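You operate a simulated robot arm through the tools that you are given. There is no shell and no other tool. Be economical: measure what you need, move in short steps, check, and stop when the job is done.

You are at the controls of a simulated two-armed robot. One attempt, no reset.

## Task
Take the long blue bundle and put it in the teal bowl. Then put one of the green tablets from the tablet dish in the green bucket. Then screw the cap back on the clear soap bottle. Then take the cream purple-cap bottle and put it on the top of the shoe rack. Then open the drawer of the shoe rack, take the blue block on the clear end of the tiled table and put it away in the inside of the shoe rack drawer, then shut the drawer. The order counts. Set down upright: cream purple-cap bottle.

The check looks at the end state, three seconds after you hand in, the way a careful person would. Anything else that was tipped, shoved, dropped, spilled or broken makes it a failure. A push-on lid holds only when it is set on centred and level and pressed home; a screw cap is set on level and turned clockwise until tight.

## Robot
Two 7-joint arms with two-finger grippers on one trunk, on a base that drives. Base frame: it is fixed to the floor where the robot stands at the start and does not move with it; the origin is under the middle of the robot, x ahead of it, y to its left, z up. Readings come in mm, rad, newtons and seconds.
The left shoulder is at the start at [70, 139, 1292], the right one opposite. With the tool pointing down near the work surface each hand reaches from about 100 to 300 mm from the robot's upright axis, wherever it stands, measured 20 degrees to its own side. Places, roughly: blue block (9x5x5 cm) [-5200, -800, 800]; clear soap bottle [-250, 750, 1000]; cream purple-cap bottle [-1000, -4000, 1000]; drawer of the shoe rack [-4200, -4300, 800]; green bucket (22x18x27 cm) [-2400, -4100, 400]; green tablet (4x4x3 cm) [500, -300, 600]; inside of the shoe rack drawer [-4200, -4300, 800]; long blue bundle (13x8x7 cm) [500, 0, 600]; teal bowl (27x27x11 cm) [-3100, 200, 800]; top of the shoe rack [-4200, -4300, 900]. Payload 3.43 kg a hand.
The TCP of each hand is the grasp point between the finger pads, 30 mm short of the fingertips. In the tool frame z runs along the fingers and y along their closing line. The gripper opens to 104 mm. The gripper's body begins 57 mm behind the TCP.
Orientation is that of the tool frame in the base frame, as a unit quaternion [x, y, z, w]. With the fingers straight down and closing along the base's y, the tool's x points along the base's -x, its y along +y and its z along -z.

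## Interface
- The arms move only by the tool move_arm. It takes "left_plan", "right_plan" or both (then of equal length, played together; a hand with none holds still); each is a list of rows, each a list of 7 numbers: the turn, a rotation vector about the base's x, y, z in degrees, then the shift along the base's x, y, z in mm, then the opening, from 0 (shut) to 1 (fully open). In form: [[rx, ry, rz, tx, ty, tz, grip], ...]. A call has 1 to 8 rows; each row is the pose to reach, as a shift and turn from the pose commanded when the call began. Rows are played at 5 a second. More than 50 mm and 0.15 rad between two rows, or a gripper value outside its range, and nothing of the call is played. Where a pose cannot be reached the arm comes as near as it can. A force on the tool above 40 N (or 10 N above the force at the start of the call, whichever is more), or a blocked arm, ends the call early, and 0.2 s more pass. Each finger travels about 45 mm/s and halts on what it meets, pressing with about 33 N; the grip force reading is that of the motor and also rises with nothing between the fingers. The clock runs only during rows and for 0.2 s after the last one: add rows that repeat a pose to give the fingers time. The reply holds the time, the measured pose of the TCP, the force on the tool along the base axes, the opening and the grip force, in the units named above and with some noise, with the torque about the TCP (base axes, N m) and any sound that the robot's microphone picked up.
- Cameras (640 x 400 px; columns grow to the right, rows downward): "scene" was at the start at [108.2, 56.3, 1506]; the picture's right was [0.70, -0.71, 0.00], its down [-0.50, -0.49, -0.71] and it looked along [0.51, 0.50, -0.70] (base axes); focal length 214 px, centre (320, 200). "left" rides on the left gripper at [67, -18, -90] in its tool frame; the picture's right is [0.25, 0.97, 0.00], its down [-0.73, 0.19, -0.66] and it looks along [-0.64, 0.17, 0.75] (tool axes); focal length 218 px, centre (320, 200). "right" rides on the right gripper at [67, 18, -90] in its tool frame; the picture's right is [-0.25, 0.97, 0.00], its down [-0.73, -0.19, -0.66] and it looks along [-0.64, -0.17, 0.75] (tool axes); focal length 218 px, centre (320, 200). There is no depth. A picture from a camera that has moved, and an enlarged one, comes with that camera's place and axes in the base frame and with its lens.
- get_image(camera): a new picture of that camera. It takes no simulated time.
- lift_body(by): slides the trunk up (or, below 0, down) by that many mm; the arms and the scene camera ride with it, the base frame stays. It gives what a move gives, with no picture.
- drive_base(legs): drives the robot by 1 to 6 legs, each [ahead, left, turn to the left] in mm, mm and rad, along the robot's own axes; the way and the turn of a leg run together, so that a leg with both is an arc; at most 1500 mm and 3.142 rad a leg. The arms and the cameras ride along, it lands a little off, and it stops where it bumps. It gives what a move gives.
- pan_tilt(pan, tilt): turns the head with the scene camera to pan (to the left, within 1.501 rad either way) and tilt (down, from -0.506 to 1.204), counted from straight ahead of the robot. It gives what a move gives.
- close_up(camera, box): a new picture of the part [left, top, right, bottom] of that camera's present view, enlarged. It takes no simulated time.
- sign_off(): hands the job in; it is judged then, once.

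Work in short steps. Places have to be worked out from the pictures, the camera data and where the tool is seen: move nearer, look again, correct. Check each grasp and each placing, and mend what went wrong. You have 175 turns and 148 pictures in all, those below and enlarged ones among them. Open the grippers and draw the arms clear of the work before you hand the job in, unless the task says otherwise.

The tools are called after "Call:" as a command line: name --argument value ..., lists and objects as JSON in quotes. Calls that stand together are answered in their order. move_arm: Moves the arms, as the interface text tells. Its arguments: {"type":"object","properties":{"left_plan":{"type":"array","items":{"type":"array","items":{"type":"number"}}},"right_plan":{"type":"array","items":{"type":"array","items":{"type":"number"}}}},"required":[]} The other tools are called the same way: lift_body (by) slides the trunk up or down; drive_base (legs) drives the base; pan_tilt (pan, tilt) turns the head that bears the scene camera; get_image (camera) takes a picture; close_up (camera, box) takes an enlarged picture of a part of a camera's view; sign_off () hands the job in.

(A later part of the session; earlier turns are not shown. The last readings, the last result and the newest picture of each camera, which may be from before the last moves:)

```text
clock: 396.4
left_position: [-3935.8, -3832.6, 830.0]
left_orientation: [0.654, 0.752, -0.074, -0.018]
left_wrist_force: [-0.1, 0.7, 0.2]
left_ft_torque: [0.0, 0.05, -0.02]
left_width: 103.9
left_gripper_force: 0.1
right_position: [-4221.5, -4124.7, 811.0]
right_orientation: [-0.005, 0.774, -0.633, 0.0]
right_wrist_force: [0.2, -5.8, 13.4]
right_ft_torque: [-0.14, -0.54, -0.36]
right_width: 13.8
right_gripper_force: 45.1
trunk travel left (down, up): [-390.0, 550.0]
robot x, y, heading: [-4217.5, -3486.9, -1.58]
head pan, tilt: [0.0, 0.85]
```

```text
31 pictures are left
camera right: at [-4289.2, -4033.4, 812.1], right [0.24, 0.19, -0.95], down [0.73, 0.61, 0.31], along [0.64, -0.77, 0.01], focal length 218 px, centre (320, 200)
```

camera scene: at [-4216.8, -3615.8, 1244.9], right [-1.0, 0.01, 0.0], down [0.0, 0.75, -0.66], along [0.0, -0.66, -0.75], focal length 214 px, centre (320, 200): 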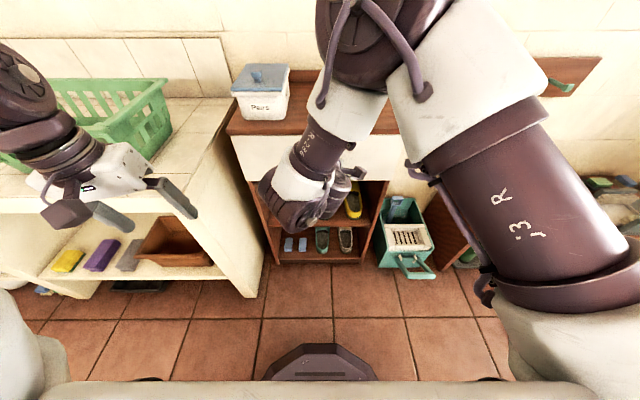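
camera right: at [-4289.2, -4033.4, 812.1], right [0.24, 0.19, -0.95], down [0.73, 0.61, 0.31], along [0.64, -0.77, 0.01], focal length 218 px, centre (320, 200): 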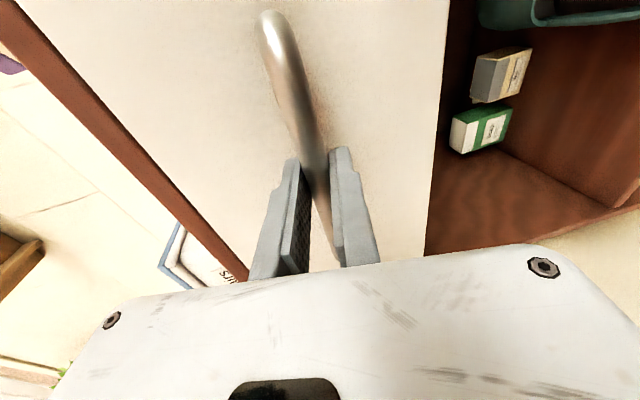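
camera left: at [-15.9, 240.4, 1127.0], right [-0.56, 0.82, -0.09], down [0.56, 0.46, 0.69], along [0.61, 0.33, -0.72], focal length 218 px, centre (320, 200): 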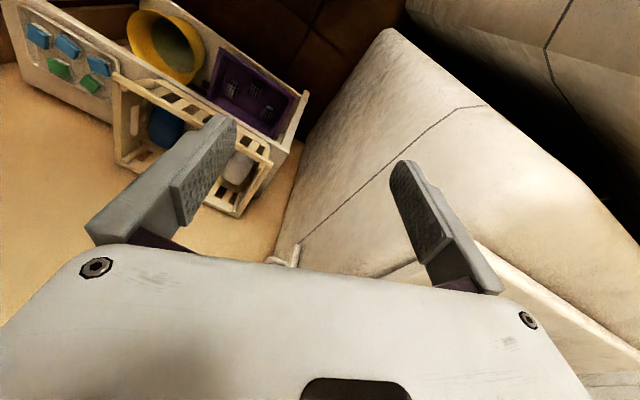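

The bar is clamped (13.8 mm). I pull the drawer by driving backwards 210 mm.

Call:
drive_base --legs '[[-210, 0, 0]]'

Call:
get_image --camera "scene"

```text
clock: 398.0
left_position: [-3935.3, -3624.4, 829.9]
left_orientation: [0.655, 0.752, -0.073, -0.016]
left_wrist_force: [-0.4, -0.3, 0.2]
left_ft_torque: [-0.06, 0.0, 0.0]
left_width: 103.9
left_gripper_force: 0.1
right_position: [-4221.4, -3912.8, 811.6]
right_orientation: [-0.005, 0.774, -0.633, 0.0]
right_wrist_force: [-3.8, -0.7, 17.1]
right_ft_torque: [-0.15, -0.7, 0.3]
right_width: 13.7
right_gripper_force: 45.0
trunk travel left (down, up): [-390.0, 550.0]
robot x, y, heading: [-4209.7, -3282.1, -1.579]
head pan, tilt: [0.0, 0.85]
```

```text
30 pictures are left
camera scene: at [-4216.1, -3403.3, 1103.3], right [-1.0, 0.01, 0.0], down [0.01, 0.75, -0.66], along [0.0, -0.66, -0.75], focal length 214 px, centre (320, 200)
```

scene: 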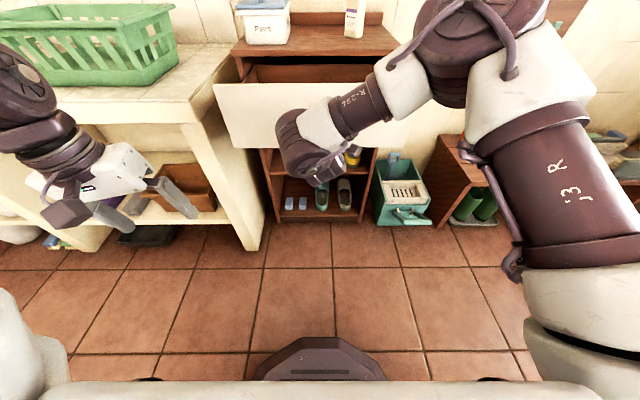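

The drawer is open about 210 mm and the bottle still stands. I release the handle, back away, and restore the tool to vertical.

Call:
move_arm --right_plan '[[0, 0, 0, 0, 0, 0, 0.3], [0, 0, 0, 0, 0, 0, 0.6], [0, 0, 0, 0, 0, 0, 0.7], [0, 0, 0, 0, 20, 0, 0.7], [0, 0, 0, 0, 50, 0, 0.7]]'

Call:
drive_base --legs '[[-100, 0, 0]]'

Call:
lift_body --by 400

Call:
move_arm --right_plan '[[8, 0, 0, 0, 0, 0, 0.8], [16, 0, 0, 0, 0, 0, 0.9], [24, 0, 0, 0, 0, 0, 1], [32, 0, 0, 0, 0, 0, 1], [40, 0, 0, 0, 0, 0, 1]]'

Call:
move_arm --right_plan '[[8, 0, 0, 0, 0, 0, 1], [16, 0, 0, 0, 0, 0, 1], [24, 0, 0, 0, 0, 0, 1], [32, 0, 0, 0, 0, 0, 1], [38, 0, 0, 0, 0, 0, 1]]'

Call:
pan_tilt --pan -1.2 --tilt 0.35

Call:
get_image --camera "scene"

```text
clock: 399.2
left_position: [-3934.4, -3623.5, 829.6]
left_orientation: [0.654, 0.752, -0.074, -0.018]
left_wrist_force: [-0.3, 0.8, -0.5]
left_ft_torque: [-0.03, 0.0, 0.0]
left_width: 104.2
left_gripper_force: 0.0
right_position: [-4220.2, -3862.8, 810.1]
right_orientation: [-0.006, 0.775, -0.632, -0.003]
right_wrist_force: [0.8, -0.2, 1.0]
right_ft_torque: [-0.02, 0.03, 0.0]
right_width: 72.9
right_gripper_force: 0.1
trunk travel left (down, up): [-390.0, 550.0]
robot x, y, heading: [-4215.7, -3275.6, -1.582]
head pan, tilt: [0.0, 0.85]
```

```text
clock: 400.4
left_position: [-3931.0, -3538.9, 829.2]
left_orientation: [0.653, 0.754, -0.073, -0.018]
left_wrist_force: [0.3, 0.4, -0.5]
left_ft_torque: [0.0, 0.01, 0.01]
left_width: 104.0
left_gripper_force: 0.1
right_position: [-4216.3, -3779.0, 807.4]
right_orientation: [-0.007, 0.776, -0.631, -0.001]
right_wrist_force: [-0.5, 0.2, -0.7]
right_ft_torque: [0.0, 0.01, 0.0]
right_width: 72.8
right_gripper_force: 0.0
trunk travel left (down, up): [-390.0, 550.0]
robot x, y, heading: [-4213.2, -3190.8, -1.577]
head pan, tilt: [0.0, 0.85]
stopped in leg 1: the robot was blocked; the commanded pose is now the measured one
```

```text
clock: 404.3
left_position: [-3931.2, -3537.3, 1229.0]
left_orientation: [0.653, 0.754, -0.075, -0.018]
left_wrist_force: [0.0, 0.7, -0.2]
left_ft_torque: [-0.02, 0.01, 0.01]
left_width: 103.9
left_gripper_force: 0.0
right_position: [-4216.6, -3776.8, 1208.5]
right_orientation: [-0.007, 0.776, -0.631, -0.001]
right_wrist_force: [0.7, 0.3, 0.1]
right_ft_torque: [-0.01, 0.01, -0.01]
right_width: 72.5
right_gripper_force: 0.0
trunk travel left (down, up): [-790.0, 150.0]
robot x, y, heading: [-4211.4, -3192.9, -1.573]
head pan, tilt: [0.0, 0.85]
```

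```text
clock: 405.5
left_position: [-3932.5, -3539.9, 1229.8]
left_orientation: [0.653, 0.754, -0.074, -0.018]
left_wrist_force: [0.7, -0.6, -0.2]
left_ft_torque: [-0.01, 0.0, -0.03]
left_width: 104.2
left_gripper_force: 0.1
right_position: [-4218.4, -3779.4, 1208.5]
right_orientation: [-0.007, 0.945, -0.327, 0.002]
right_wrist_force: [-0.8, -0.5, 0.1]
right_ft_torque: [-0.03, 0.0, -0.02]
right_width: 104.0
right_gripper_force: 0.1
trunk travel left (down, up): [-790.0, 150.0]
robot x, y, heading: [-4211.4, -3190.1, -1.578]
head pan, tilt: [0.0, 0.85]
```

```text
clock: 406.7
left_position: [-3930.3, -3538.7, 1230.7]
left_orientation: [0.653, 0.754, -0.074, -0.02]
left_wrist_force: [-0.2, -0.1, -0.3]
left_ft_torque: [0.01, 0.01, 0.0]
left_width: 104.1
left_gripper_force: 0.1
right_position: [-4214.7, -3779.0, 1208.2]
right_orientation: [-0.006, 1.0, -0.003, 0.003]
right_wrist_force: [-0.7, -1.1, -0.4]
right_ft_torque: [0.03, 0.02, 0.0]
right_width: 104.3
right_gripper_force: 0.2
trunk travel left (down, up): [-790.0, 150.0]
robot x, y, heading: [-4214.5, -3190.6, -1.575]
head pan, tilt: [0.0, 0.85]
```

```text
clock: 408.1
left_position: [-3930.9, -3539.3, 1229.9]
left_orientation: [0.652, 0.754, -0.075, -0.018]
left_wrist_force: [0.5, 0.0, -0.8]
left_ft_torque: [0.0, -0.03, 0.0]
left_width: 104.0
left_gripper_force: 0.0
right_position: [-4217.7, -3778.6, 1209.0]
right_orientation: [-0.006, 1.0, -0.004, 0.004]
right_wrist_force: [0.0, 0.5, -0.3]
right_ft_torque: [-0.02, 0.01, 0.01]
right_width: 103.8
right_gripper_force: 0.2
trunk travel left (down, up): [-790.0, 150.0]
robot x, y, heading: [-4213.3, -3191.9, -1.579]
head pan, tilt: [-1.201, 0.351]
```

```text
29 pictures are left
camera scene: at [-4300.0, -3275.6, 1546.5], right [-0.36, 0.93, 0.0], down [0.32, 0.12, -0.94], along [-0.88, -0.34, -0.34], focal length 214 px, centre (320, 200)
```

scene: 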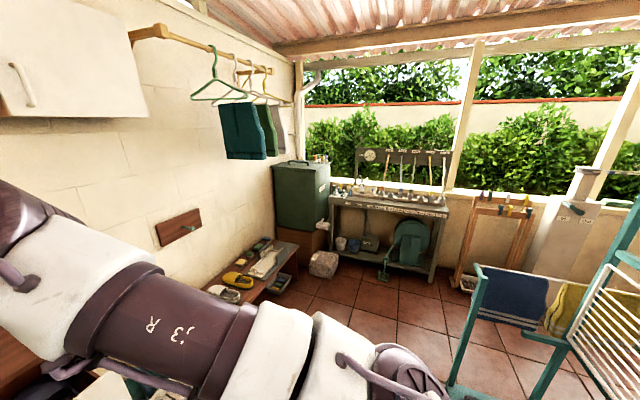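

I return via the free lane: right along the counter, north, and turn to face -x toward the tiled table.

Call:
drive_base --legs '[[200, 0, 0], [0, 1410, 0], [-1340, 0, 0], [-1290, 0, 0], [0, 0, -1.56], [1000, 0, 0]]'

Call:
pan_tilt --pan 0 --tilt 0.5

Call:
get_image --camera "scene"

```text
clock: 437.2
left_position: [-4149.3, -1068.5, 1229.9]
left_orientation: [0.994, 0.077, -0.041, -0.065]
left_wrist_force: [0.0, 0.1, -0.2]
left_ft_torque: [-0.02, 0.02, -0.02]
left_width: 104.2
left_gripper_force: 0.0
right_position: [-4390.8, -786.5, 1208.5]
right_orientation: [0.698, 0.716, -0.005, 0.0]
right_wrist_force: [0.0, 0.8, -0.3]
right_ft_torque: [0.02, 0.0, -0.02]
right_width: 103.9
right_gripper_force: 0.1
trunk travel left (down, up): [-790.0, 150.0]
robot x, y, heading: [-3806.5, -786.1, -3.136]
head pan, tilt: [-1.201, 0.351]
```

```text
clock: 438.6
left_position: [-4148.0, -1067.9, 1228.7]
left_orientation: [0.994, 0.077, -0.041, -0.065]
left_wrist_force: [-0.6, 0.3, -0.7]
left_ft_torque: [0.0, 0.01, 0.02]
left_width: 104.1
left_gripper_force: 0.0
right_position: [-4391.5, -785.6, 1208.8]
right_orientation: [0.699, 0.715, -0.005, 0.002]
right_wrist_force: [-0.2, 0.1, -0.4]
right_ft_torque: [0.03, -0.01, 0.02]
right_width: 103.8
right_gripper_force: 0.0
trunk travel left (down, up): [-790.0, 150.0]
robot x, y, heading: [-3805.7, -777.8, -3.135]
head pan, tilt: [0.0, 0.499]
```

```text
28 pictures are left
camera scene: at [-3946.8, -784.6, 1532.8], right [-0.01, 1.0, 0.0], down [0.48, 0.0, -0.88], along [-0.88, -0.01, -0.48], focal length 214 px, centre (320, 200)
```

scene: 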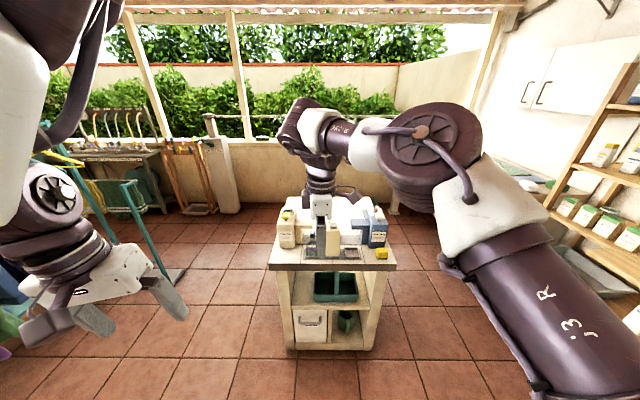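

The tiled table spans about y -1011…-440 from x≈-4655 on; the block is on its far end. I drive along its south side to about [-5170, -1380] and turn to face +y.

Call:
drive_base --legs '[[0, 580, 0], [1360, 0, 0], [0, 0, -1.57]]'

Call:
pan_tilt --pan 0 --tilt 0.7

Call:
get_image --camera "scene"

```text
clock: 452.1
left_position: [-5442.1, -1034.7, 1229.8]
left_orientation: [0.757, -0.649, 0.018, -0.074]
left_wrist_force: [0.9, -0.2, 0.2]
left_ft_torque: [-0.01, -0.04, 0.0]
left_width: 104.3
left_gripper_force: 0.0
right_position: [-5159.2, -791.5, 1209.8]
right_orientation: [1.0, 0.011, -0.005, -0.002]
right_wrist_force: [-0.4, 0.1, -0.1]
right_ft_torque: [0.01, 0.0, -0.01]
right_width: 103.8
right_gripper_force: 0.1
trunk travel left (down, up): [-790.0, 150.0]
robot x, y, heading: [-5158.8, -1377.4, 1.577]
head pan, tilt: [0.0, 0.499]
```

```text
clock: 452.9
left_position: [-5441.5, -1034.5, 1229.5]
left_orientation: [0.757, -0.649, 0.018, -0.074]
left_wrist_force: [-1.1, -0.2, -0.8]
left_ft_torque: [0.01, 0.02, -0.03]
left_width: 104.1
left_gripper_force: 0.0
right_position: [-5157.9, -792.2, 1209.0]
right_orientation: [1.0, 0.011, -0.004, -0.002]
right_wrist_force: [0.4, -0.5, -0.5]
right_ft_torque: [0.01, 0.0, 0.0]
right_width: 104.2
right_gripper_force: 0.0
trunk travel left (down, up): [-790.0, 150.0]
robot x, y, heading: [-5154.9, -1377.1, 1.576]
head pan, tilt: [0.0, 0.7]
```

```text
27 pictures are left
camera scene: at [-5157.9, -1244.7, 1515.2], right [1.0, 0.01, 0.0], down [0.0, -0.64, -0.77], along [0.0, 0.77, -0.64], focal length 214 px, centre (320, 200)
```

scene: 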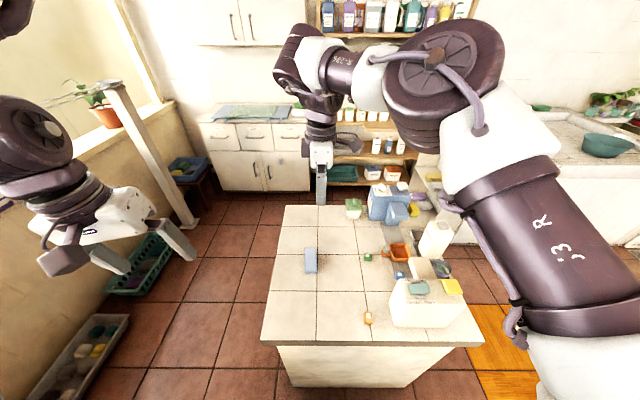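

The blue block is at about [-5195, -783], long axis along y, on the tabletop z≈800. I shift closer, rotate the tool back so it closes along x, and come above the block.

Call:
drive_base --legs '[[55, 70, 0]]'

Call:
move_arm --right_plan '[[0, 0, -8, 0, -8, -10, 1], [0, 0, -16, 0, -16, -25, 1], [0, 0, -24, 0, -24, -40, 1], [0, 0, -32, 0, -32, -55, 1], [0, 0, -40, 0, -40, -70, 1], [0, 0, -48, 5, -45, -85, 1]]'

Call:
move_arm --right_plan '[[0, 0, -8, 5, 0, -20, 1], [0, 0, -16, 10, 0, -40, 1], [0, 0, -24, 15, 0, -60, 1], [0, 0, -32, 20, 0, -80, 1], [0, 0, -40, 20, 0, -100, 1]]'

Call:
get_image --camera "right"

```text
clock: 454.0
left_position: [-5507.2, -983.7, 1233.3]
left_orientation: [0.756, -0.65, 0.015, -0.074]
left_wrist_force: [0.3, -0.5, -0.1]
left_ft_torque: [0.02, 0.02, 0.01]
left_width: 103.8
left_gripper_force: 0.1
right_position: [-5224.0, -740.1, 1211.5]
right_orientation: [1.0, 0.011, -0.006, -0.004]
right_wrist_force: [0.2, -0.8, 0.4]
right_ft_torque: [-0.01, 0.04, -0.01]
right_width: 103.8
right_gripper_force: 0.1
trunk travel left (down, up): [-790.0, 150.0]
robot x, y, heading: [-5227.9, -1326.4, 1.575]
head pan, tilt: [0.0, 0.7]
```

```text
clock: 455.4
left_position: [-5511.4, -978.9, 1229.8]
left_orientation: [0.757, -0.649, 0.018, -0.074]
left_wrist_force: [0.0, 0.0, -0.8]
left_ft_torque: [0.02, 0.03, -0.01]
left_width: 104.0
left_gripper_force: 0.0
right_position: [-5222.0, -782.1, 1122.7]
right_orientation: [0.917, -0.399, -0.003, -0.004]
right_wrist_force: [0.6, 0.8, -0.9]
right_ft_torque: [0.0, 0.0, 0.0]
right_width: 104.0
right_gripper_force: 0.0
trunk travel left (down, up): [-790.0, 150.0]
robot x, y, heading: [-5226.7, -1324.4, 1.577]
head pan, tilt: [0.0, 0.7]
```

```text
clock: 456.6
left_position: [-5509.4, -979.4, 1229.6]
left_orientation: [0.757, -0.649, 0.017, -0.075]
left_wrist_force: [-0.1, 0.2, -1.0]
left_ft_torque: [-0.03, -0.01, 0.0]
left_width: 103.8
left_gripper_force: 0.0
right_position: [-5202.1, -782.3, 1022.6]
right_orientation: [0.725, -0.688, -0.001, -0.004]
right_wrist_force: [0.0, 0.3, 0.1]
right_ft_torque: [0.0, 0.0, 0.01]
right_width: 103.9
right_gripper_force: 0.1
trunk travel left (down, up): [-790.0, 150.0]
robot x, y, heading: [-5226.6, -1326.3, 1.575]
head pan, tilt: [0.0, 0.7]
```

```text
26 pictures are left
camera right: at [-5216.9, -851.1, 1111.5], right [-0.98, 0.2, 0.0], down [0.15, 0.73, 0.66], along [0.14, 0.65, -0.75], focal length 218 px, centre (320, 200)
```

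right: 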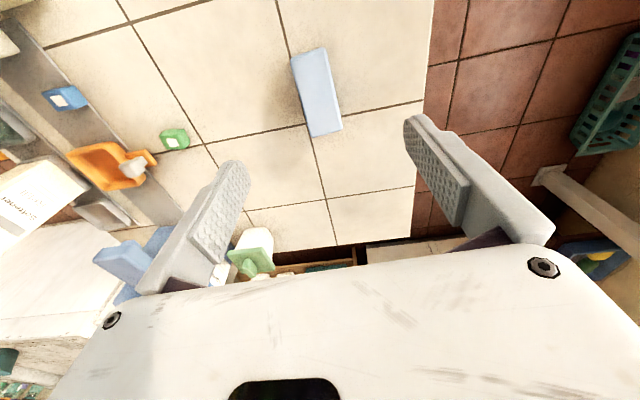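

The block centres at [-5197, -782], aligned with the tool within a degree. I descend to z≈855.

Call:
move_arm --right_plan '[[0, 0, 0, 5, 0, -45, 0.9], [0, 0, 0, 5, 0, -90, 0.85], [0, 0, 0, 5, 0, -130, 0.85], [0, 0, 0, 5, 0, -167, 0.85]]'

Call:
get_image --camera "right"

```text
clock: 457.6
left_position: [-5509.9, -980.2, 1228.8]
left_orientation: [0.756, -0.65, 0.019, -0.075]
left_wrist_force: [-1.0, -0.7, -0.3]
left_ft_torque: [-0.01, 0.0, 0.02]
left_width: 103.8
left_gripper_force: 0.1
right_position: [-5196.4, -781.6, 855.8]
right_orientation: [0.727, -0.687, 0.0, -0.007]
right_wrist_force: [0.6, 0.3, 0.5]
right_ft_torque: [-0.03, -0.01, 0.03]
right_width: 88.5
right_gripper_force: 0.0
trunk travel left (down, up): [-790.0, 150.0]
robot x, y, heading: [-5225.9, -1326.5, 1.575]
head pan, tilt: [0.0, 0.7]
```

```text
25 pictures are left
camera right: at [-5211.1, -850.7, 945.2], right [-0.98, 0.2, 0.0], down [0.15, 0.73, 0.66], along [0.13, 0.65, -0.75], focal length 218 px, centre (320, 200)
```

right: 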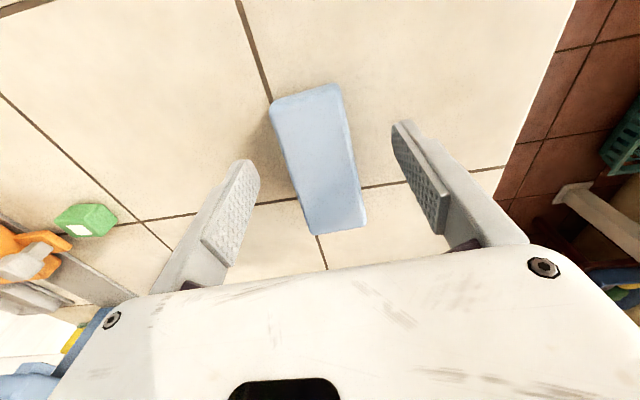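

Intersecting the two wrist views gives a lower top: block top z≈797, centre ≈[-5192, -765] (table ≈747). I shift +16 mm in y and descend toward z≈788.

Call:
move_arm --right_plan '[[0, 0, 1, 3, 8, 0, 0.85], [0, 0, 1, 3, 16, -25, 0.85], [0, 0, 1, 3, 16, -50, 0.85], [0, 0, 1, 3, 16, -66, 0.85]]'

Call:
get_image --camera "right"

```text
clock: 458.2
left_position: [-5510.1, -982.6, 1230.2]
left_orientation: [0.757, -0.649, 0.017, -0.076]
left_wrist_force: [0.5, 0.5, 0.2]
left_ft_torque: [-0.01, 0.0, 0.0]
left_width: 104.1
left_gripper_force: 0.1
right_position: [-5196.9, -770.6, 836.5]
right_orientation: [0.735, -0.678, -0.001, 0.0]
right_wrist_force: [2.2, -8.8, 13.4]
right_ft_torque: [-0.42, 0.67, 0.3]
right_width: 88.0
right_gripper_force: 0.0
trunk travel left (down, up): [-790.0, 150.0]
robot x, y, heading: [-5226.1, -1325.6, 1.575]
head pan, tilt: [0.0, 0.7]
stopped in row 3 (right hand): the force on the tool passed its limit at 85 N (the readings are from after the stop); the commanded pose is now the measured one
```

```text
24 pictures are left
camera right: at [-5208.9, -839.0, 926.0], right [-0.98, 0.17, 0.0], down [0.13, 0.74, 0.66], along [0.11, 0.65, -0.75], focal length 218 px, centre (320, 200)
```

right: 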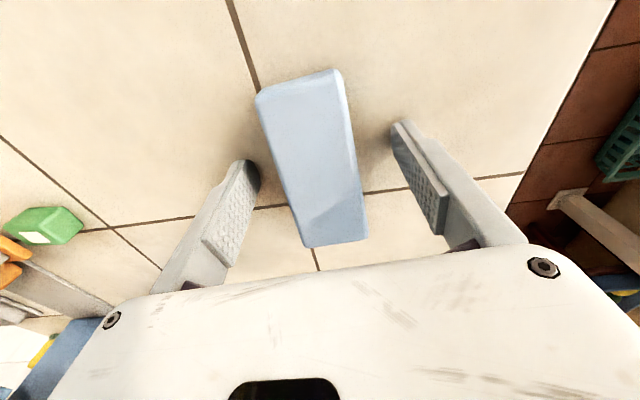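

The fingertips touched the table (z≈806), so the block top is ≈850 and its centre ≈[-5199, -793]. I rise 5 mm, shift back and close.

Call:
move_arm --right_plan '[[0, 0, 0, 0, 0, 5, 0.85], [0, 0, -1, -2, -12, 5, 0.85], [0, 0, -1, -2, -22, 4, 0.85], [0, 0, -1, -2, -22, 4, 0.6], [0, 0, -1, -2, -22, 4, 0.4], [0, 0, -1, -2, -22, 4, 0.3], [0, 0, -1, -2, -22, 4, 0.3]]'

Call:
move_arm --right_plan '[[0, 0, 0, 0, 0, 15, 0.25], [0, 0, 0, 0, 0, 55, 0.25], [0, 0, 0, 0, 0, 100, 0.25], [0, 0, 0, 0, 0, 145, 0.25], [0, 0, 0, 0, -10, 190, 0.25], [0, 0, 0, 0, -20, 235, 0.25]]'

Call:
get_image --camera "right"

```text
clock: 459.8
left_position: [-5509.8, -980.4, 1229.3]
left_orientation: [0.757, -0.649, 0.018, -0.074]
left_wrist_force: [0.1, -0.5, 0.1]
left_ft_torque: [0.01, -0.01, -0.02]
left_width: 104.2
left_gripper_force: 0.1
right_position: [-5196.4, -789.3, 838.7]
right_orientation: [0.729, -0.685, 0.0, -0.003]
right_wrist_force: [0.1, 0.2, -0.1]
right_ft_torque: [-0.01, 0.0, -0.02]
right_width: 43.1
right_gripper_force: 32.8
trunk travel left (down, up): [-790.0, 150.0]
robot x, y, heading: [-5223.9, -1325.2, 1.578]
head pan, tilt: [0.0, 0.7]
```

```text
clock: 461.2
left_position: [-5510.4, -981.3, 1230.4]
left_orientation: [0.757, -0.649, 0.017, -0.075]
left_wrist_force: [-0.4, 0.7, 0.7]
left_ft_torque: [0.06, 0.0, 0.0]
left_width: 104.3
left_gripper_force: 0.1
right_position: [-5198.1, -811.3, 1074.3]
right_orientation: [0.729, -0.685, 0.0, -0.002]
right_wrist_force: [-0.5, 0.2, 0.2]
right_ft_torque: [0.0, -0.01, 0.02]
right_width: 42.9
right_gripper_force: 33.2
trunk travel left (down, up): [-790.0, 150.0]
robot x, y, heading: [-5228.5, -1323.6, 1.577]
head pan, tilt: [0.0, 0.7]
```

```text
23 pictures are left
camera right: at [-5211.4, -879.4, 1163.3], right [-0.98, 0.19, 0.0], down [0.14, 0.74, 0.66], along [0.13, 0.65, -0.75], focal length 218 px, centre (320, 200)
```

right: 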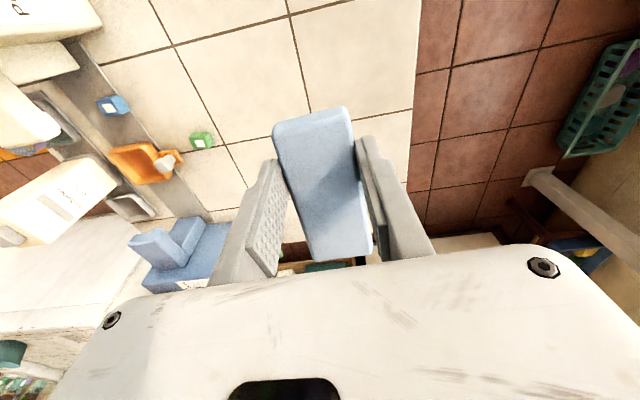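

The block is held. I retrace the route back to the shoe rack.

Call:
drive_base --legs '[[-60, 0, 0], [0, 0, 1.565], [-1360, 0, 0], [0, -590, 0], [-1020, 0, 0], [0, 0, 1.56]]'

Call:
drive_base --legs '[[1300, 0, 0]]'

```text
clock: 484.0
left_position: [-2566.5, -1148.4, 1230.7]
left_orientation: [0.661, 0.746, -0.075, -0.018]
left_wrist_force: [0.3, 0.2, 0.1]
left_ft_torque: [-0.03, 0.0, 0.0]
left_width: 104.2
left_gripper_force: 0.1
right_position: [-2885.0, -1310.8, 1073.1]
right_orientation: [0.695, 0.719, -0.001, 0.001]
right_wrist_force: [0.1, 0.4, -0.1]
right_ft_torque: [0.03, 0.0, -0.01]
right_width: 42.9
right_gripper_force: 32.9
trunk travel left (down, up): [-790.0, 150.0]
robot x, y, heading: [-2840.3, -795.1, -1.593]
head pan, tilt: [0.0, 0.7]
```

```text
clock: 490.6
left_position: [-2599.2, -2458.5, 1229.5]
left_orientation: [0.661, 0.747, -0.074, -0.019]
left_wrist_force: [-0.5, 0.2, -0.1]
left_ft_torque: [0.0, 0.0, 0.03]
left_width: 103.8
left_gripper_force: 0.1
right_position: [-2915.3, -2619.7, 1072.4]
right_orientation: [0.695, 0.719, -0.002, 0.0]
right_wrist_force: [0.2, 0.5, -1.0]
right_ft_torque: [0.06, 0.0, 0.0]
right_width: 43.0
right_gripper_force: 33.2
trunk travel left (down, up): [-790.0, 150.0]
robot x, y, heading: [-2871.0, -2106.5, -1.602]
head pan, tilt: [0.0, 0.7]
```

On track. I continue to the rack front.

Call:
drive_base --legs '[[1290, 0, 0.025], [0, -1300, 0]]'

Call:
pan_tilt --pan 0 --tilt 0.85

Call:
get_image --camera "scene"

```text
clock: 503.2
left_position: [-3912.9, -3719.5, 1229.1]
left_orientation: [0.653, 0.753, -0.074, -0.018]
left_wrist_force: [-0.3, 0.2, -1.0]
left_ft_torque: [0.03, 0.02, -0.02]
left_width: 104.1
left_gripper_force: 0.0
right_position: [-4227.0, -3889.3, 1072.8]
right_orientation: [0.688, 0.726, -0.002, 0.002]
right_wrist_force: [0.1, 0.2, 0.1]
right_ft_torque: [0.03, 0.02, 0.04]
right_width: 42.9
right_gripper_force: 32.8
trunk travel left (down, up): [-790.0, 150.0]
robot x, y, heading: [-4192.6, -3372.5, -1.575]
head pan, tilt: [0.0, 0.7]
```

```text
clock: 503.9
left_position: [-3913.2, -3720.0, 1229.8]
left_orientation: [0.654, 0.753, -0.074, -0.017]
left_wrist_force: [-0.1, 0.3, -0.6]
left_ft_torque: [-0.02, 0.02, -0.01]
left_width: 104.1
left_gripper_force: 0.1
right_position: [-4227.7, -3888.9, 1073.9]
right_orientation: [0.688, 0.725, -0.001, 0.001]
right_wrist_force: [-0.1, -0.3, -0.6]
right_ft_torque: [0.02, -0.01, 0.02]
right_width: 43.1
right_gripper_force: 32.9
trunk travel left (down, up): [-790.0, 150.0]
robot x, y, heading: [-4191.5, -3372.4, -1.574]
head pan, tilt: [0.0, 0.85]
```

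```text
22 pictures are left
camera scene: at [-4195.3, -3502.5, 1502.9], right [-1.0, 0.0, 0.0], down [0.0, 0.75, -0.66], along [0.0, -0.66, -0.75], focal length 214 px, centre (320, 200)
```

scene: 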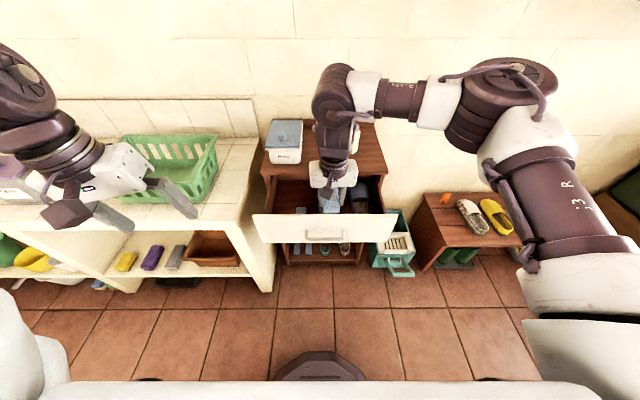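

The drawer is open. I zoom into it to choose a free spot inside.

Call:
close_up --camera "scene" --box '[240, 100, 420, 250]'

Call:
get_image --camera "right"

```text
2.67 times, centred on (330, 175) of scene
camera zoom: at [-4195.3, -3502.5, 1502.9], right [-1.0, 0.0, 0.0], down [0.0, 0.75, -0.66], along [0.0, -0.66, -0.75], focal length 572 px, centre (293, 267)
```

zoom: 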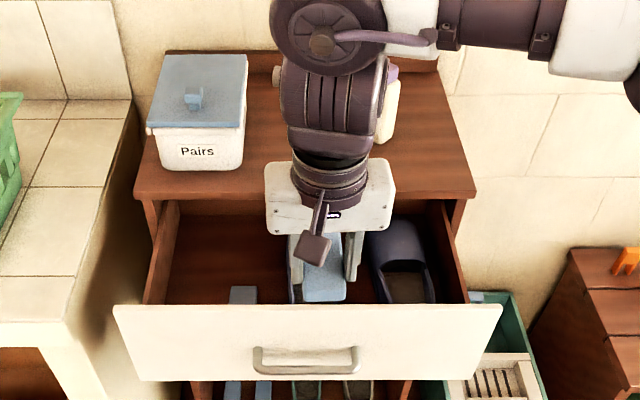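

```text
20 pictures are left
camera right: at [-4213.8, -3820.4, 1162.5], right [0.98, -0.2, 0.0], down [-0.15, -0.74, 0.66], along [-0.13, -0.65, -0.75], focal length 218 px, centre (320, 200)
```

right: 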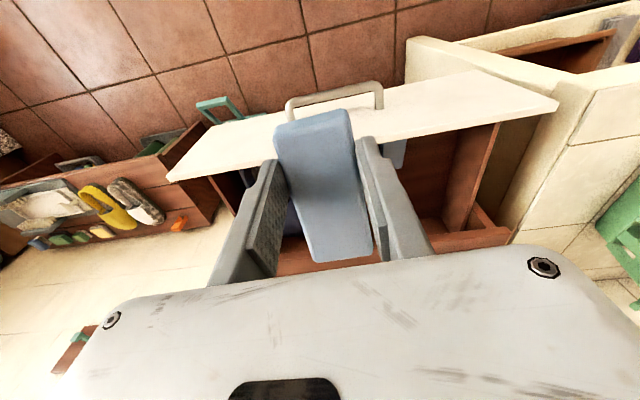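

Free space in the drawer lies around x≈-4229 between a shoe and a small item; the drawer front is at y≈-3967 and the rack edge at y≈-4184, so the target is [-4229, -4080]. I drive ahead 185 mm and lower the trunk 250 mm.

Call:
drive_base --legs '[[187, 0, 0]]'

Call:
lift_body --by -200

Call:
get_image --camera "right"

Call:
get_image --camera "scene"

```text
clock: 505.4
left_position: [-3914.5, -3903.6, 1230.4]
left_orientation: [0.653, 0.753, -0.075, -0.016]
left_wrist_force: [-0.8, 0.2, -0.5]
left_ft_torque: [0.01, 0.01, -0.01]
left_width: 104.1
left_gripper_force: 0.0
right_position: [-4227.9, -4070.9, 1074.6]
right_orientation: [0.689, 0.725, -0.002, 0.002]
right_wrist_force: [0.2, 0.4, -0.5]
right_ft_torque: [-0.01, 0.01, -0.01]
right_width: 42.9
right_gripper_force: 32.9
trunk travel left (down, up): [-790.0, 150.0]
robot x, y, heading: [-4198.3, -3559.4, -1.572]
head pan, tilt: [0.0, 0.85]
```

```text
clock: 507.6
left_position: [-3914.8, -3907.3, 1029.8]
left_orientation: [0.654, 0.753, -0.075, -0.018]
left_wrist_force: [0.8, 0.0, 0.2]
left_ft_torque: [-0.01, -0.02, 0.02]
left_width: 103.9
left_gripper_force: 0.0
right_position: [-4229.6, -4074.7, 874.5]
right_orientation: [0.689, 0.724, -0.001, 0.001]
right_wrist_force: [-0.6, 0.7, -0.2]
right_ft_torque: [0.01, -0.01, 0.0]
right_width: 43.3
right_gripper_force: 33.1
trunk travel left (down, up): [-590.0, 350.0]
robot x, y, heading: [-4195.5, -3559.0, -1.575]
head pan, tilt: [0.0, 0.85]
```

```text
19 pictures are left
camera right: at [-4214.8, -4006.1, 962.8], right [0.98, -0.2, 0.0], down [-0.15, -0.74, 0.66], along [-0.13, -0.65, -0.75], focal length 218 px, centre (320, 200)
```

right: 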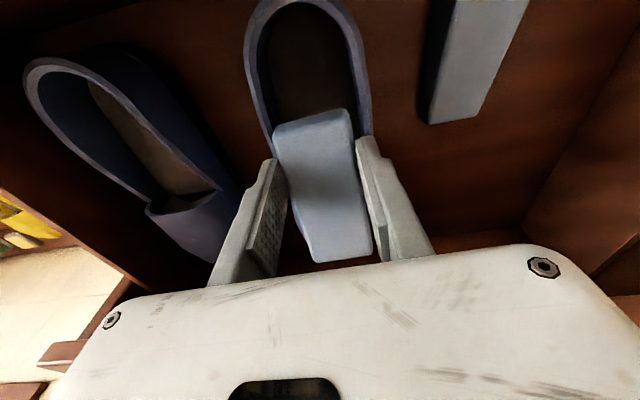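

```text
18 pictures are left
camera scene: at [-4196.2, -3688.2, 1302.9], right [-1.0, 0.01, 0.0], down [0.0, 0.75, -0.66], along [0.0, -0.66, -0.75], focal length 214 px, centre (320, 200)
```

scene: 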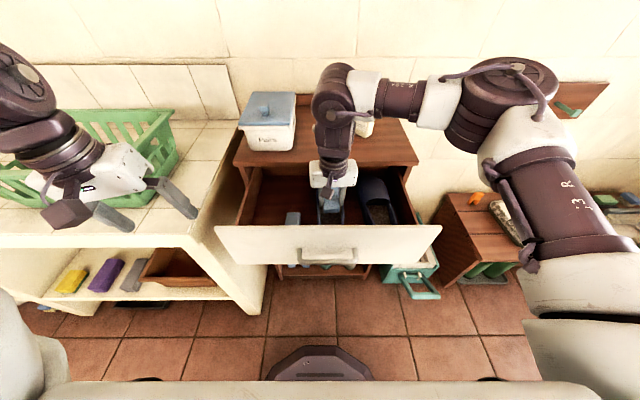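

The drawer holds two clogs and another light-blue piece. The free floor is between/behind them toward +x. I move over to about [-4135, -4140] at a safe height and look closely.

Call:
move_arm --right_plan '[[0, 0, 0, 20, -10, 25, 0.25], [0, 0, 0, 45, -25, 40, 0.25], [0, 0, 0, 70, -40, 40, 0.25], [0, 0, 0, 92, -58, 40, 0.25]]'

Call:
get_image --camera "right"

Call:
close_up --camera "scene" --box '[220, 130, 440, 270]'

```text
clock: 508.6
left_position: [-3913.8, -3904.1, 1030.1]
left_orientation: [0.653, 0.753, -0.075, -0.018]
left_wrist_force: [0.9, 0.4, -0.5]
left_ft_torque: [0.01, 0.06, 0.0]
left_width: 104.1
left_gripper_force: 0.1
right_position: [-4136.7, -4129.0, 915.1]
right_orientation: [0.689, 0.724, -0.003, -0.001]
right_wrist_force: [-8.3, 23.0, -0.3]
right_ft_torque: [0.32, 0.1, -0.86]
right_width: 43.7
right_gripper_force: 32.9
trunk travel left (down, up): [-590.0, 350.0]
robot x, y, heading: [-4194.2, -3556.0, -1.577]
head pan, tilt: [0.0, 0.85]
```

```text
17 pictures are left
camera right: at [-4121.9, -4061.0, 1004.0], right [0.98, -0.2, 0.0], down [-0.15, -0.74, 0.66], along [-0.14, -0.65, -0.75], focal length 218 px, centre (320, 200)
```

right: 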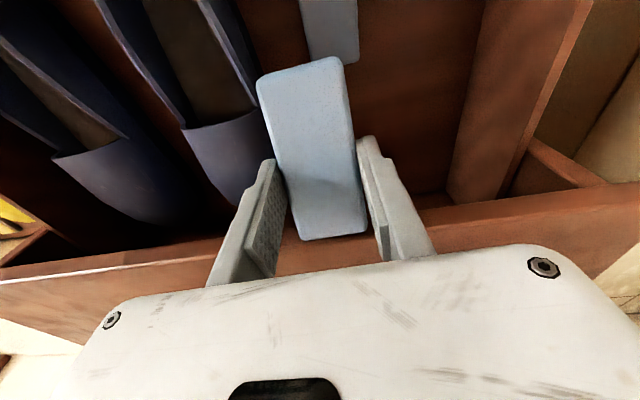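

```text
2.86 times, centred on (330, 200) of scene
camera zoom: at [-4194.9, -3684.7, 1303.2], right [-1.0, 0.01, 0.0], down [0.0, 0.75, -0.66], along [0.0, -0.66, -0.75], focal length 613 px, centre (291, 200)
```

zoom: 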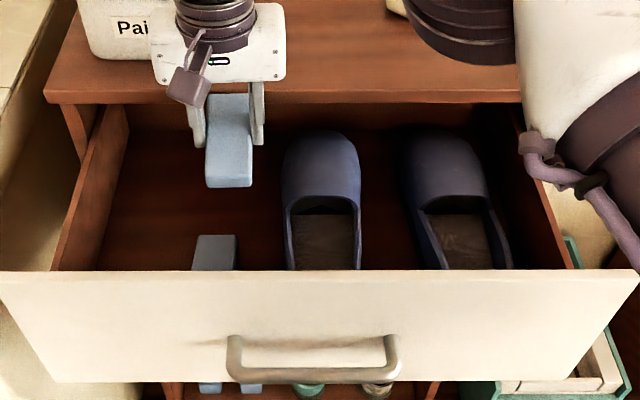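

The block's deep end is lightly touching the rack's top edge; I back off. Triangulation gives: drawer floor z≈722, light-blue piece x -4088…-4138 (y > -4105), left wall x≈-3968. I take the free spot at [-4050, -4118].

Call:
move_arm --right_plan '[[0, 0, 0, -2, 12, 0, 0.25], [0, 0, 0, 25, 12, 0, 0.25], [0, 0, 0, 55, 12, 0, 0.25], [0, 0, 0, 86, 13, 0, 0.25]]'

Call:
lift_body --by -100

Call:
get_image --camera "right"

Call:
close_up --camera "scene" --box '[200, 100, 400, 240]'

```text
clock: 509.6
left_position: [-3916.7, -3908.2, 1030.5]
left_orientation: [0.654, 0.753, -0.073, -0.018]
left_wrist_force: [-0.8, -0.9, 1.4]
left_ft_torque: [0.04, 0.02, -0.01]
left_width: 104.0
left_gripper_force: 0.0
right_position: [-4084.2, -4119.9, 913.0]
right_orientation: [0.688, 0.725, -0.002, 0.003]
right_wrist_force: [-0.5, 0.2, -0.5]
right_ft_torque: [0.02, -0.01, 0.0]
right_width: 42.9
right_gripper_force: 32.6
right hand out of reach, approached as far as the arm can: row 4
trunk travel left (down, up): [-590.0, 350.0]
robot x, y, heading: [-4194.8, -3557.0, -1.572]
head pan, tilt: [0.0, 0.85]
```

```text
clock: 510.9
left_position: [-3916.1, -3905.4, 929.6]
left_orientation: [0.654, 0.753, -0.074, -0.017]
left_wrist_force: [0.4, -0.1, -0.8]
left_ft_torque: [-0.02, 0.02, 0.01]
left_width: 104.1
left_gripper_force: 0.1
right_position: [-4084.9, -4118.5, 813.4]
right_orientation: [0.689, 0.725, -0.001, 0.003]
right_wrist_force: [-0.9, -2.5, 15.4]
right_ft_torque: [0.76, 0.2, 0.01]
right_width: 43.2
right_gripper_force: 32.5
trunk travel left (down, up): [-490.0, 450.0]
robot x, y, heading: [-4194.6, -3557.0, -1.576]
head pan, tilt: [0.0, 0.85]
```

```text
15 pictures are left
camera right: at [-4070.8, -4050.2, 902.9], right [0.98, -0.2, 0.0], down [-0.15, -0.73, 0.66], along [-0.13, -0.65, -0.75], focal length 218 px, centre (320, 200)
```

right: 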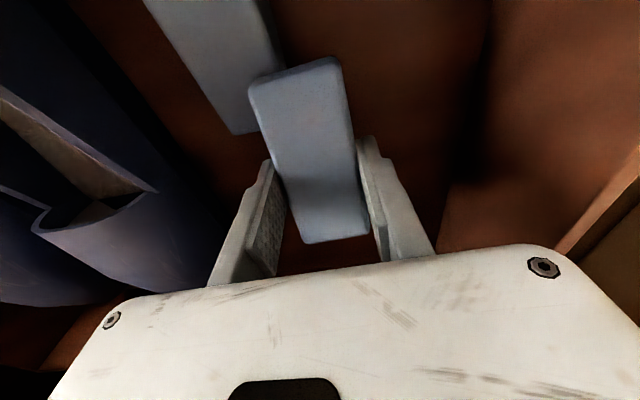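

```text
2.86 times, centred on (300, 170) of scene
camera zoom: at [-4196.4, -3687.1, 1203.2], right [-1.0, 0.01, 0.0], down [0.0, 0.75, -0.66], along [0.0, -0.66, -0.75], focal length 613 px, centre (377, 286)
```

zoom: 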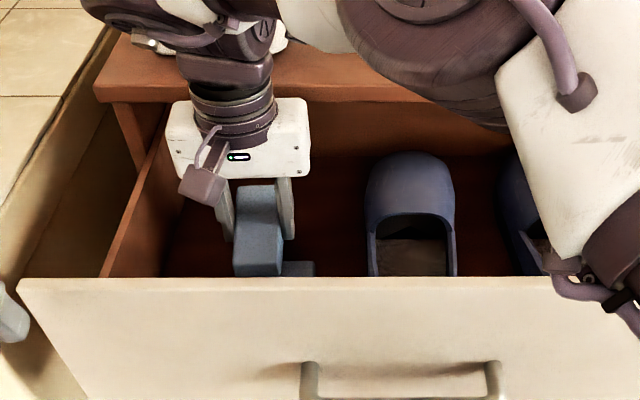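

The hand stopped at x≈-4085 (reach) and the block's front end rests on the light-blue piece. I raise 30 mm and shift the whole robot 42 mm to its left instead.

Call:
lift_body --by 30

Call:
drive_base --legs '[[0, 42, 0]]'

Call:
get_image --camera "right"

```text
clock: 511.7
left_position: [-3914.1, -3906.6, 958.5]
left_orientation: [0.653, 0.754, -0.074, -0.018]
left_wrist_force: [0.3, 0.4, -0.3]
left_ft_torque: [0.03, 0.0, 0.0]
left_width: 103.8
left_gripper_force: 0.0
right_position: [-4083.9, -4119.4, 841.3]
right_orientation: [0.688, 0.726, -0.002, 0.002]
right_wrist_force: [0.8, -0.5, -0.2]
right_ft_torque: [0.02, 0.02, 0.02]
right_width: 43.2
right_gripper_force: 33.0
trunk travel left (down, up): [-520.0, 420.0]
robot x, y, heading: [-4192.8, -3558.6, -1.574]
head pan, tilt: [0.0, 0.85]
```

```text
clock: 512.6
left_position: [-3874.5, -3905.8, 960.1]
left_orientation: [0.654, 0.753, -0.074, -0.019]
left_wrist_force: [-0.8, 0.0, 0.7]
left_ft_torque: [0.0, -0.03, 0.03]
left_width: 104.0
left_gripper_force: 0.2
right_position: [-4043.2, -4118.2, 842.0]
right_orientation: [0.689, 0.725, -0.001, 0.002]
right_wrist_force: [0.6, 0.3, -1.2]
right_ft_torque: [0.01, 0.03, 0.02]
right_width: 43.0
right_gripper_force: 33.2
trunk travel left (down, up): [-520.0, 420.0]
robot x, y, heading: [-4154.3, -3559.4, -1.581]
head pan, tilt: [0.0, 0.85]
```

```text
13 pictures are left
camera right: at [-4029.6, -4051.2, 931.7], right [0.98, -0.2, 0.0], down [-0.15, -0.73, 0.66], along [-0.13, -0.65, -0.75], focal length 218 px, centre (320, 200)
```

right: 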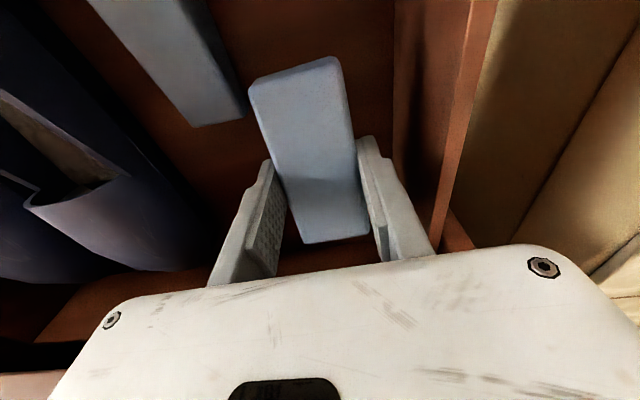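

Now the spot is clear on both sides (wall x≈-3975, light-blue piece edge x≈-4095). I lower 72 mm, then in small steps to contact.

Call:
lift_body --by -72

Call:
move_arm --right_plan '[[0, 0, 0, 0, 0, -4, 0.25], [0, 0, 0, 0, 0, -8, 0.25], [0, 0, 0, 0, 0, -11, 0.25]]'

```text
clock: 513.5
left_position: [-3874.1, -3906.1, 893.3]
left_orientation: [0.653, 0.753, -0.075, -0.018]
left_wrist_force: [0.0, -0.4, -0.4]
left_ft_torque: [-0.02, 0.0, -0.01]
left_width: 104.1
left_gripper_force: 0.0
right_position: [-4044.0, -4121.9, 782.3]
right_orientation: [0.691, 0.723, -0.004, 0.009]
right_wrist_force: [-1.4, 0.6, 20.7]
right_ft_torque: [0.57, 0.58, 0.13]
right_width: 42.9
right_gripper_force: 32.6
trunk travel left (down, up): [-453.0, 487.0]
robot x, y, heading: [-4153.5, -3559.5, -1.579]
head pan, tilt: [0.0, 0.85]
stopped: the force on the tool passed its limit at 56 N (the readings are from after the stop); the commanded pose is now the measured one
```

```text
clock: 514.0
left_position: [-3874.1, -3906.2, 893.0]
left_orientation: [0.654, 0.753, -0.075, -0.017]
left_wrist_force: [0.4, -0.4, 0.0]
left_ft_torque: [0.05, 0.01, -0.01]
left_width: 104.2
left_gripper_force: 0.1
right_position: [-4044.4, -4126.6, 783.2]
right_orientation: [0.693, 0.721, -0.006, 0.014]
right_wrist_force: [-1.8, 0.0, 23.4]
right_ft_torque: [0.83, 0.64, 0.07]
right_width: 42.7
right_gripper_force: 32.5
trunk travel left (down, up): [-453.0, 487.0]
robot x, y, heading: [-4149.6, -3556.7, -1.578]
head pan, tilt: [0.0, 0.85]
stopped in row 2 (right hand): the force on the tool passed its limit at 45 N (the readings are from after the stop); the commanded pose is now the measured one
```

Contact at TCP z≈783, with the reaction toward the block's front/-x corner. I check visually.

Call:
get_image --camera "right"

Call:
close_up --camera "scene" --box '[200, 100, 400, 240]'

```text
12 pictures are left
camera right: at [-4030.2, -4055.2, 871.7], right [0.98, -0.21, 0.02], down [-0.17, -0.72, 0.67], along [-0.13, -0.66, -0.74], focal length 218 px, centre (320, 200)
```

right: 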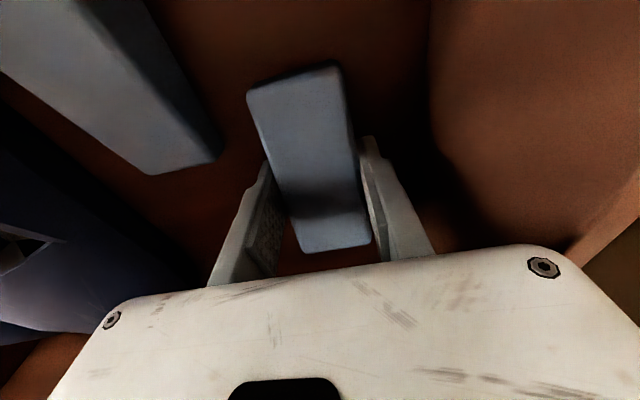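

```text
2.86 times, centred on (300, 170) of scene
camera zoom: at [-4154.9, -3687.5, 1166.0], right [-1.0, 0.01, 0.0], down [0.0, 0.75, -0.66], along [0.0, -0.66, -0.75], focal length 613 px, centre (377, 286)
```

zoom: 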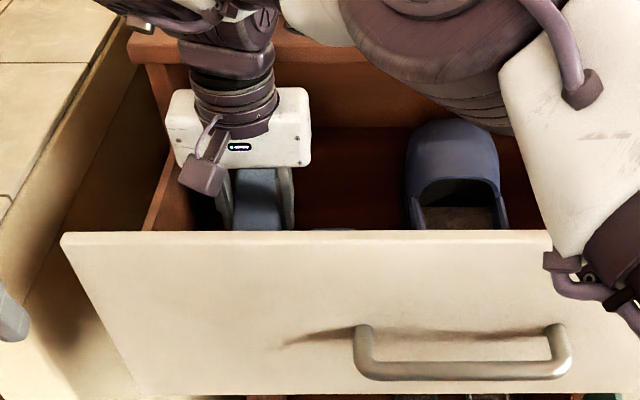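

The block stands on the drawer floor, clear of everything. I ease up 2 mm, open to ~60 mm and rise straight up.

Call:
move_arm --right_plan '[[0, 0, 0, 0, 3, 3, 0.4], [0, 0, 0, 0, 3, 4, 0.5], [0, 0, 0, 0, 3, 4, 0.56], [0, 0, 0, 0, 3, 4, 0.56]]'

Call:
lift_body --by 300

Call:
get_image --camera "right"

```text
clock: 515.0
left_position: [-3872.5, -3905.2, 893.4]
left_orientation: [0.653, 0.753, -0.075, -0.018]
left_wrist_force: [-0.6, 0.5, 0.4]
left_ft_torque: [-0.03, 0.0, 0.0]
left_width: 103.9
left_gripper_force: 0.1
right_position: [-4043.2, -4120.7, 786.0]
right_orientation: [0.691, 0.722, -0.006, 0.011]
right_wrist_force: [4.7, 0.8, 13.1]
right_ft_torque: [0.13, 0.23, -0.06]
right_width: 52.4
right_gripper_force: 0.1
trunk travel left (down, up): [-453.0, 487.0]
robot x, y, heading: [-4150.1, -3557.8, -1.582]
head pan, tilt: [0.0, 0.85]
```

```text
clock: 518.0
left_position: [-3874.4, -3907.0, 1192.8]
left_orientation: [0.654, 0.753, -0.074, -0.018]
left_wrist_force: [-0.1, 0.1, 0.5]
left_ft_torque: [-0.03, -0.02, -0.03]
left_width: 104.2
left_gripper_force: 0.0
right_position: [-4044.0, -4121.6, 1085.1]
right_orientation: [0.692, 0.722, -0.005, 0.012]
right_wrist_force: [0.8, 0.0, -0.4]
right_ft_torque: [-0.03, 0.0, -0.01]
right_width: 58.4
right_gripper_force: 0.0
trunk travel left (down, up): [-753.0, 187.0]
robot x, y, heading: [-4153.2, -3557.9, -1.575]
head pan, tilt: [0.0, 0.85]
```

```text
10 pictures are left
camera right: at [-4029.8, -4052.3, 1172.8], right [0.98, -0.21, 0.01], down [-0.16, -0.72, 0.67], along [-0.13, -0.66, -0.74], focal length 218 px, centre (320, 200)
```

right: 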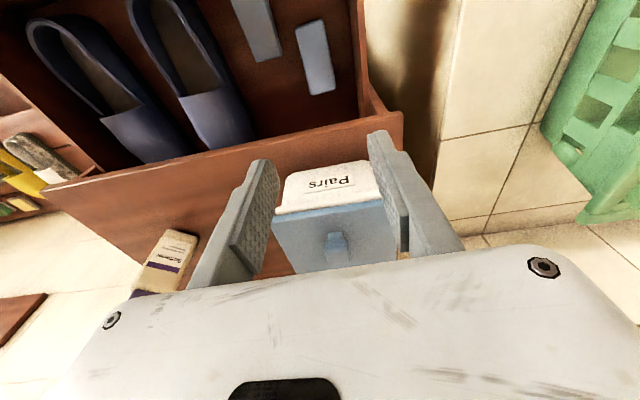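

The block lies flat in the drawer. Now I back off, close the gripper, centre in front of the handle and lower to bar height for pushing it shut.

Call:
drive_base --legs '[[-265, 0, 0]]'

Call:
move_arm --right_plan '[[0, 0, 0, -25, 0, 0, 0.3], [0, 0, 0, -50, 0, 0, 0], [0, 0, 0, -75, 5, 0, 0], [0, 0, 0, -105, 5, 0, 0], [0, 0, 0, -120, 5, 0, 0]]'

Call:
drive_base --legs '[[0, -55, 0]]'

Call:
lift_body --by -262

Call:
get_image --camera "right"

```text
clock: 519.9
left_position: [-3872.7, -3646.1, 1192.3]
left_orientation: [0.654, 0.752, -0.073, -0.019]
left_wrist_force: [-0.1, -0.7, -0.7]
left_ft_torque: [0.0, 0.0, -0.03]
left_width: 103.9
left_gripper_force: 0.0
right_position: [-4043.1, -3858.7, 1083.4]
right_orientation: [0.693, 0.721, -0.004, 0.01]
right_wrist_force: [-0.9, 0.0, 0.2]
right_ft_torque: [0.01, 0.0, 0.03]
right_width: 58.1
right_gripper_force: 0.0
trunk travel left (down, up): [-753.0, 187.0]
robot x, y, heading: [-4151.2, -3296.5, -1.585]
head pan, tilt: [0.0, 0.85]
```

```text
clock: 521.1
left_position: [-3872.4, -3644.9, 1193.0]
left_orientation: [0.655, 0.752, -0.074, -0.018]
left_wrist_force: [-0.1, 0.0, 0.7]
left_ft_torque: [0.0, -0.01, 0.0]
left_width: 103.9
left_gripper_force: 0.0
right_position: [-4164.2, -3853.3, 1085.2]
right_orientation: [0.692, 0.721, -0.004, 0.011]
right_wrist_force: [-0.5, -0.6, -0.1]
right_ft_torque: [-0.07, 0.0, -0.01]
right_width: 0.0
right_gripper_force: 32.7
trunk travel left (down, up): [-753.0, 187.0]
robot x, y, heading: [-4153.3, -3293.2, -1.577]
head pan, tilt: [0.0, 0.85]
```

```text
clock: 522.0
left_position: [-3920.1, -3642.8, 1191.2]
left_orientation: [0.653, 0.753, -0.076, -0.021]
left_wrist_force: [0.8, 0.2, 0.1]
left_ft_torque: [0.0, 0.06, -0.04]
left_width: 104.3
left_gripper_force: 0.1
right_position: [-4210.0, -3855.0, 1084.5]
right_orientation: [0.691, 0.722, -0.007, 0.009]
right_wrist_force: [-0.1, 0.3, -0.6]
right_ft_torque: [0.04, 0.09, 0.01]
right_width: 0.0
right_gripper_force: 33.2
trunk travel left (down, up): [-753.0, 187.0]
robot x, y, heading: [-4205.1, -3294.5, -1.579]
head pan, tilt: [0.0, 0.85]
```

```text
clock: 524.7
left_position: [-3926.5, -3642.0, 930.2]
left_orientation: [0.654, 0.753, -0.074, -0.018]
left_wrist_force: [0.1, -0.1, -0.1]
left_ft_torque: [0.04, 0.0, -0.02]
left_width: 104.1
left_gripper_force: 0.0
right_position: [-4216.0, -3852.7, 823.8]
right_orientation: [0.692, 0.722, -0.005, 0.011]
right_wrist_force: [-0.7, -0.4, 1.0]
right_ft_torque: [0.07, 0.0, 0.01]
right_width: 0.0
right_gripper_force: 33.6
trunk travel left (down, up): [-491.0, 449.0]
robot x, y, heading: [-4205.9, -3296.9, -1.579]
head pan, tilt: [0.0, 0.85]
```

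```text
9 pictures are left
camera right: at [-4202.5, -3782.9, 911.6], right [0.98, -0.21, 0.01], down [-0.17, -0.72, 0.67], along [-0.13, -0.66, -0.74], focal length 218 px, centre (320, 200)
```

right: 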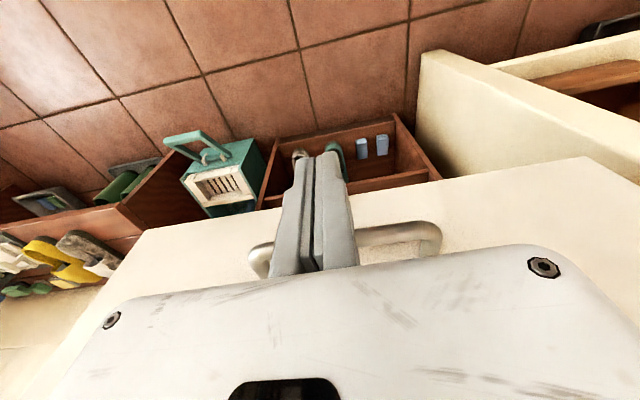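

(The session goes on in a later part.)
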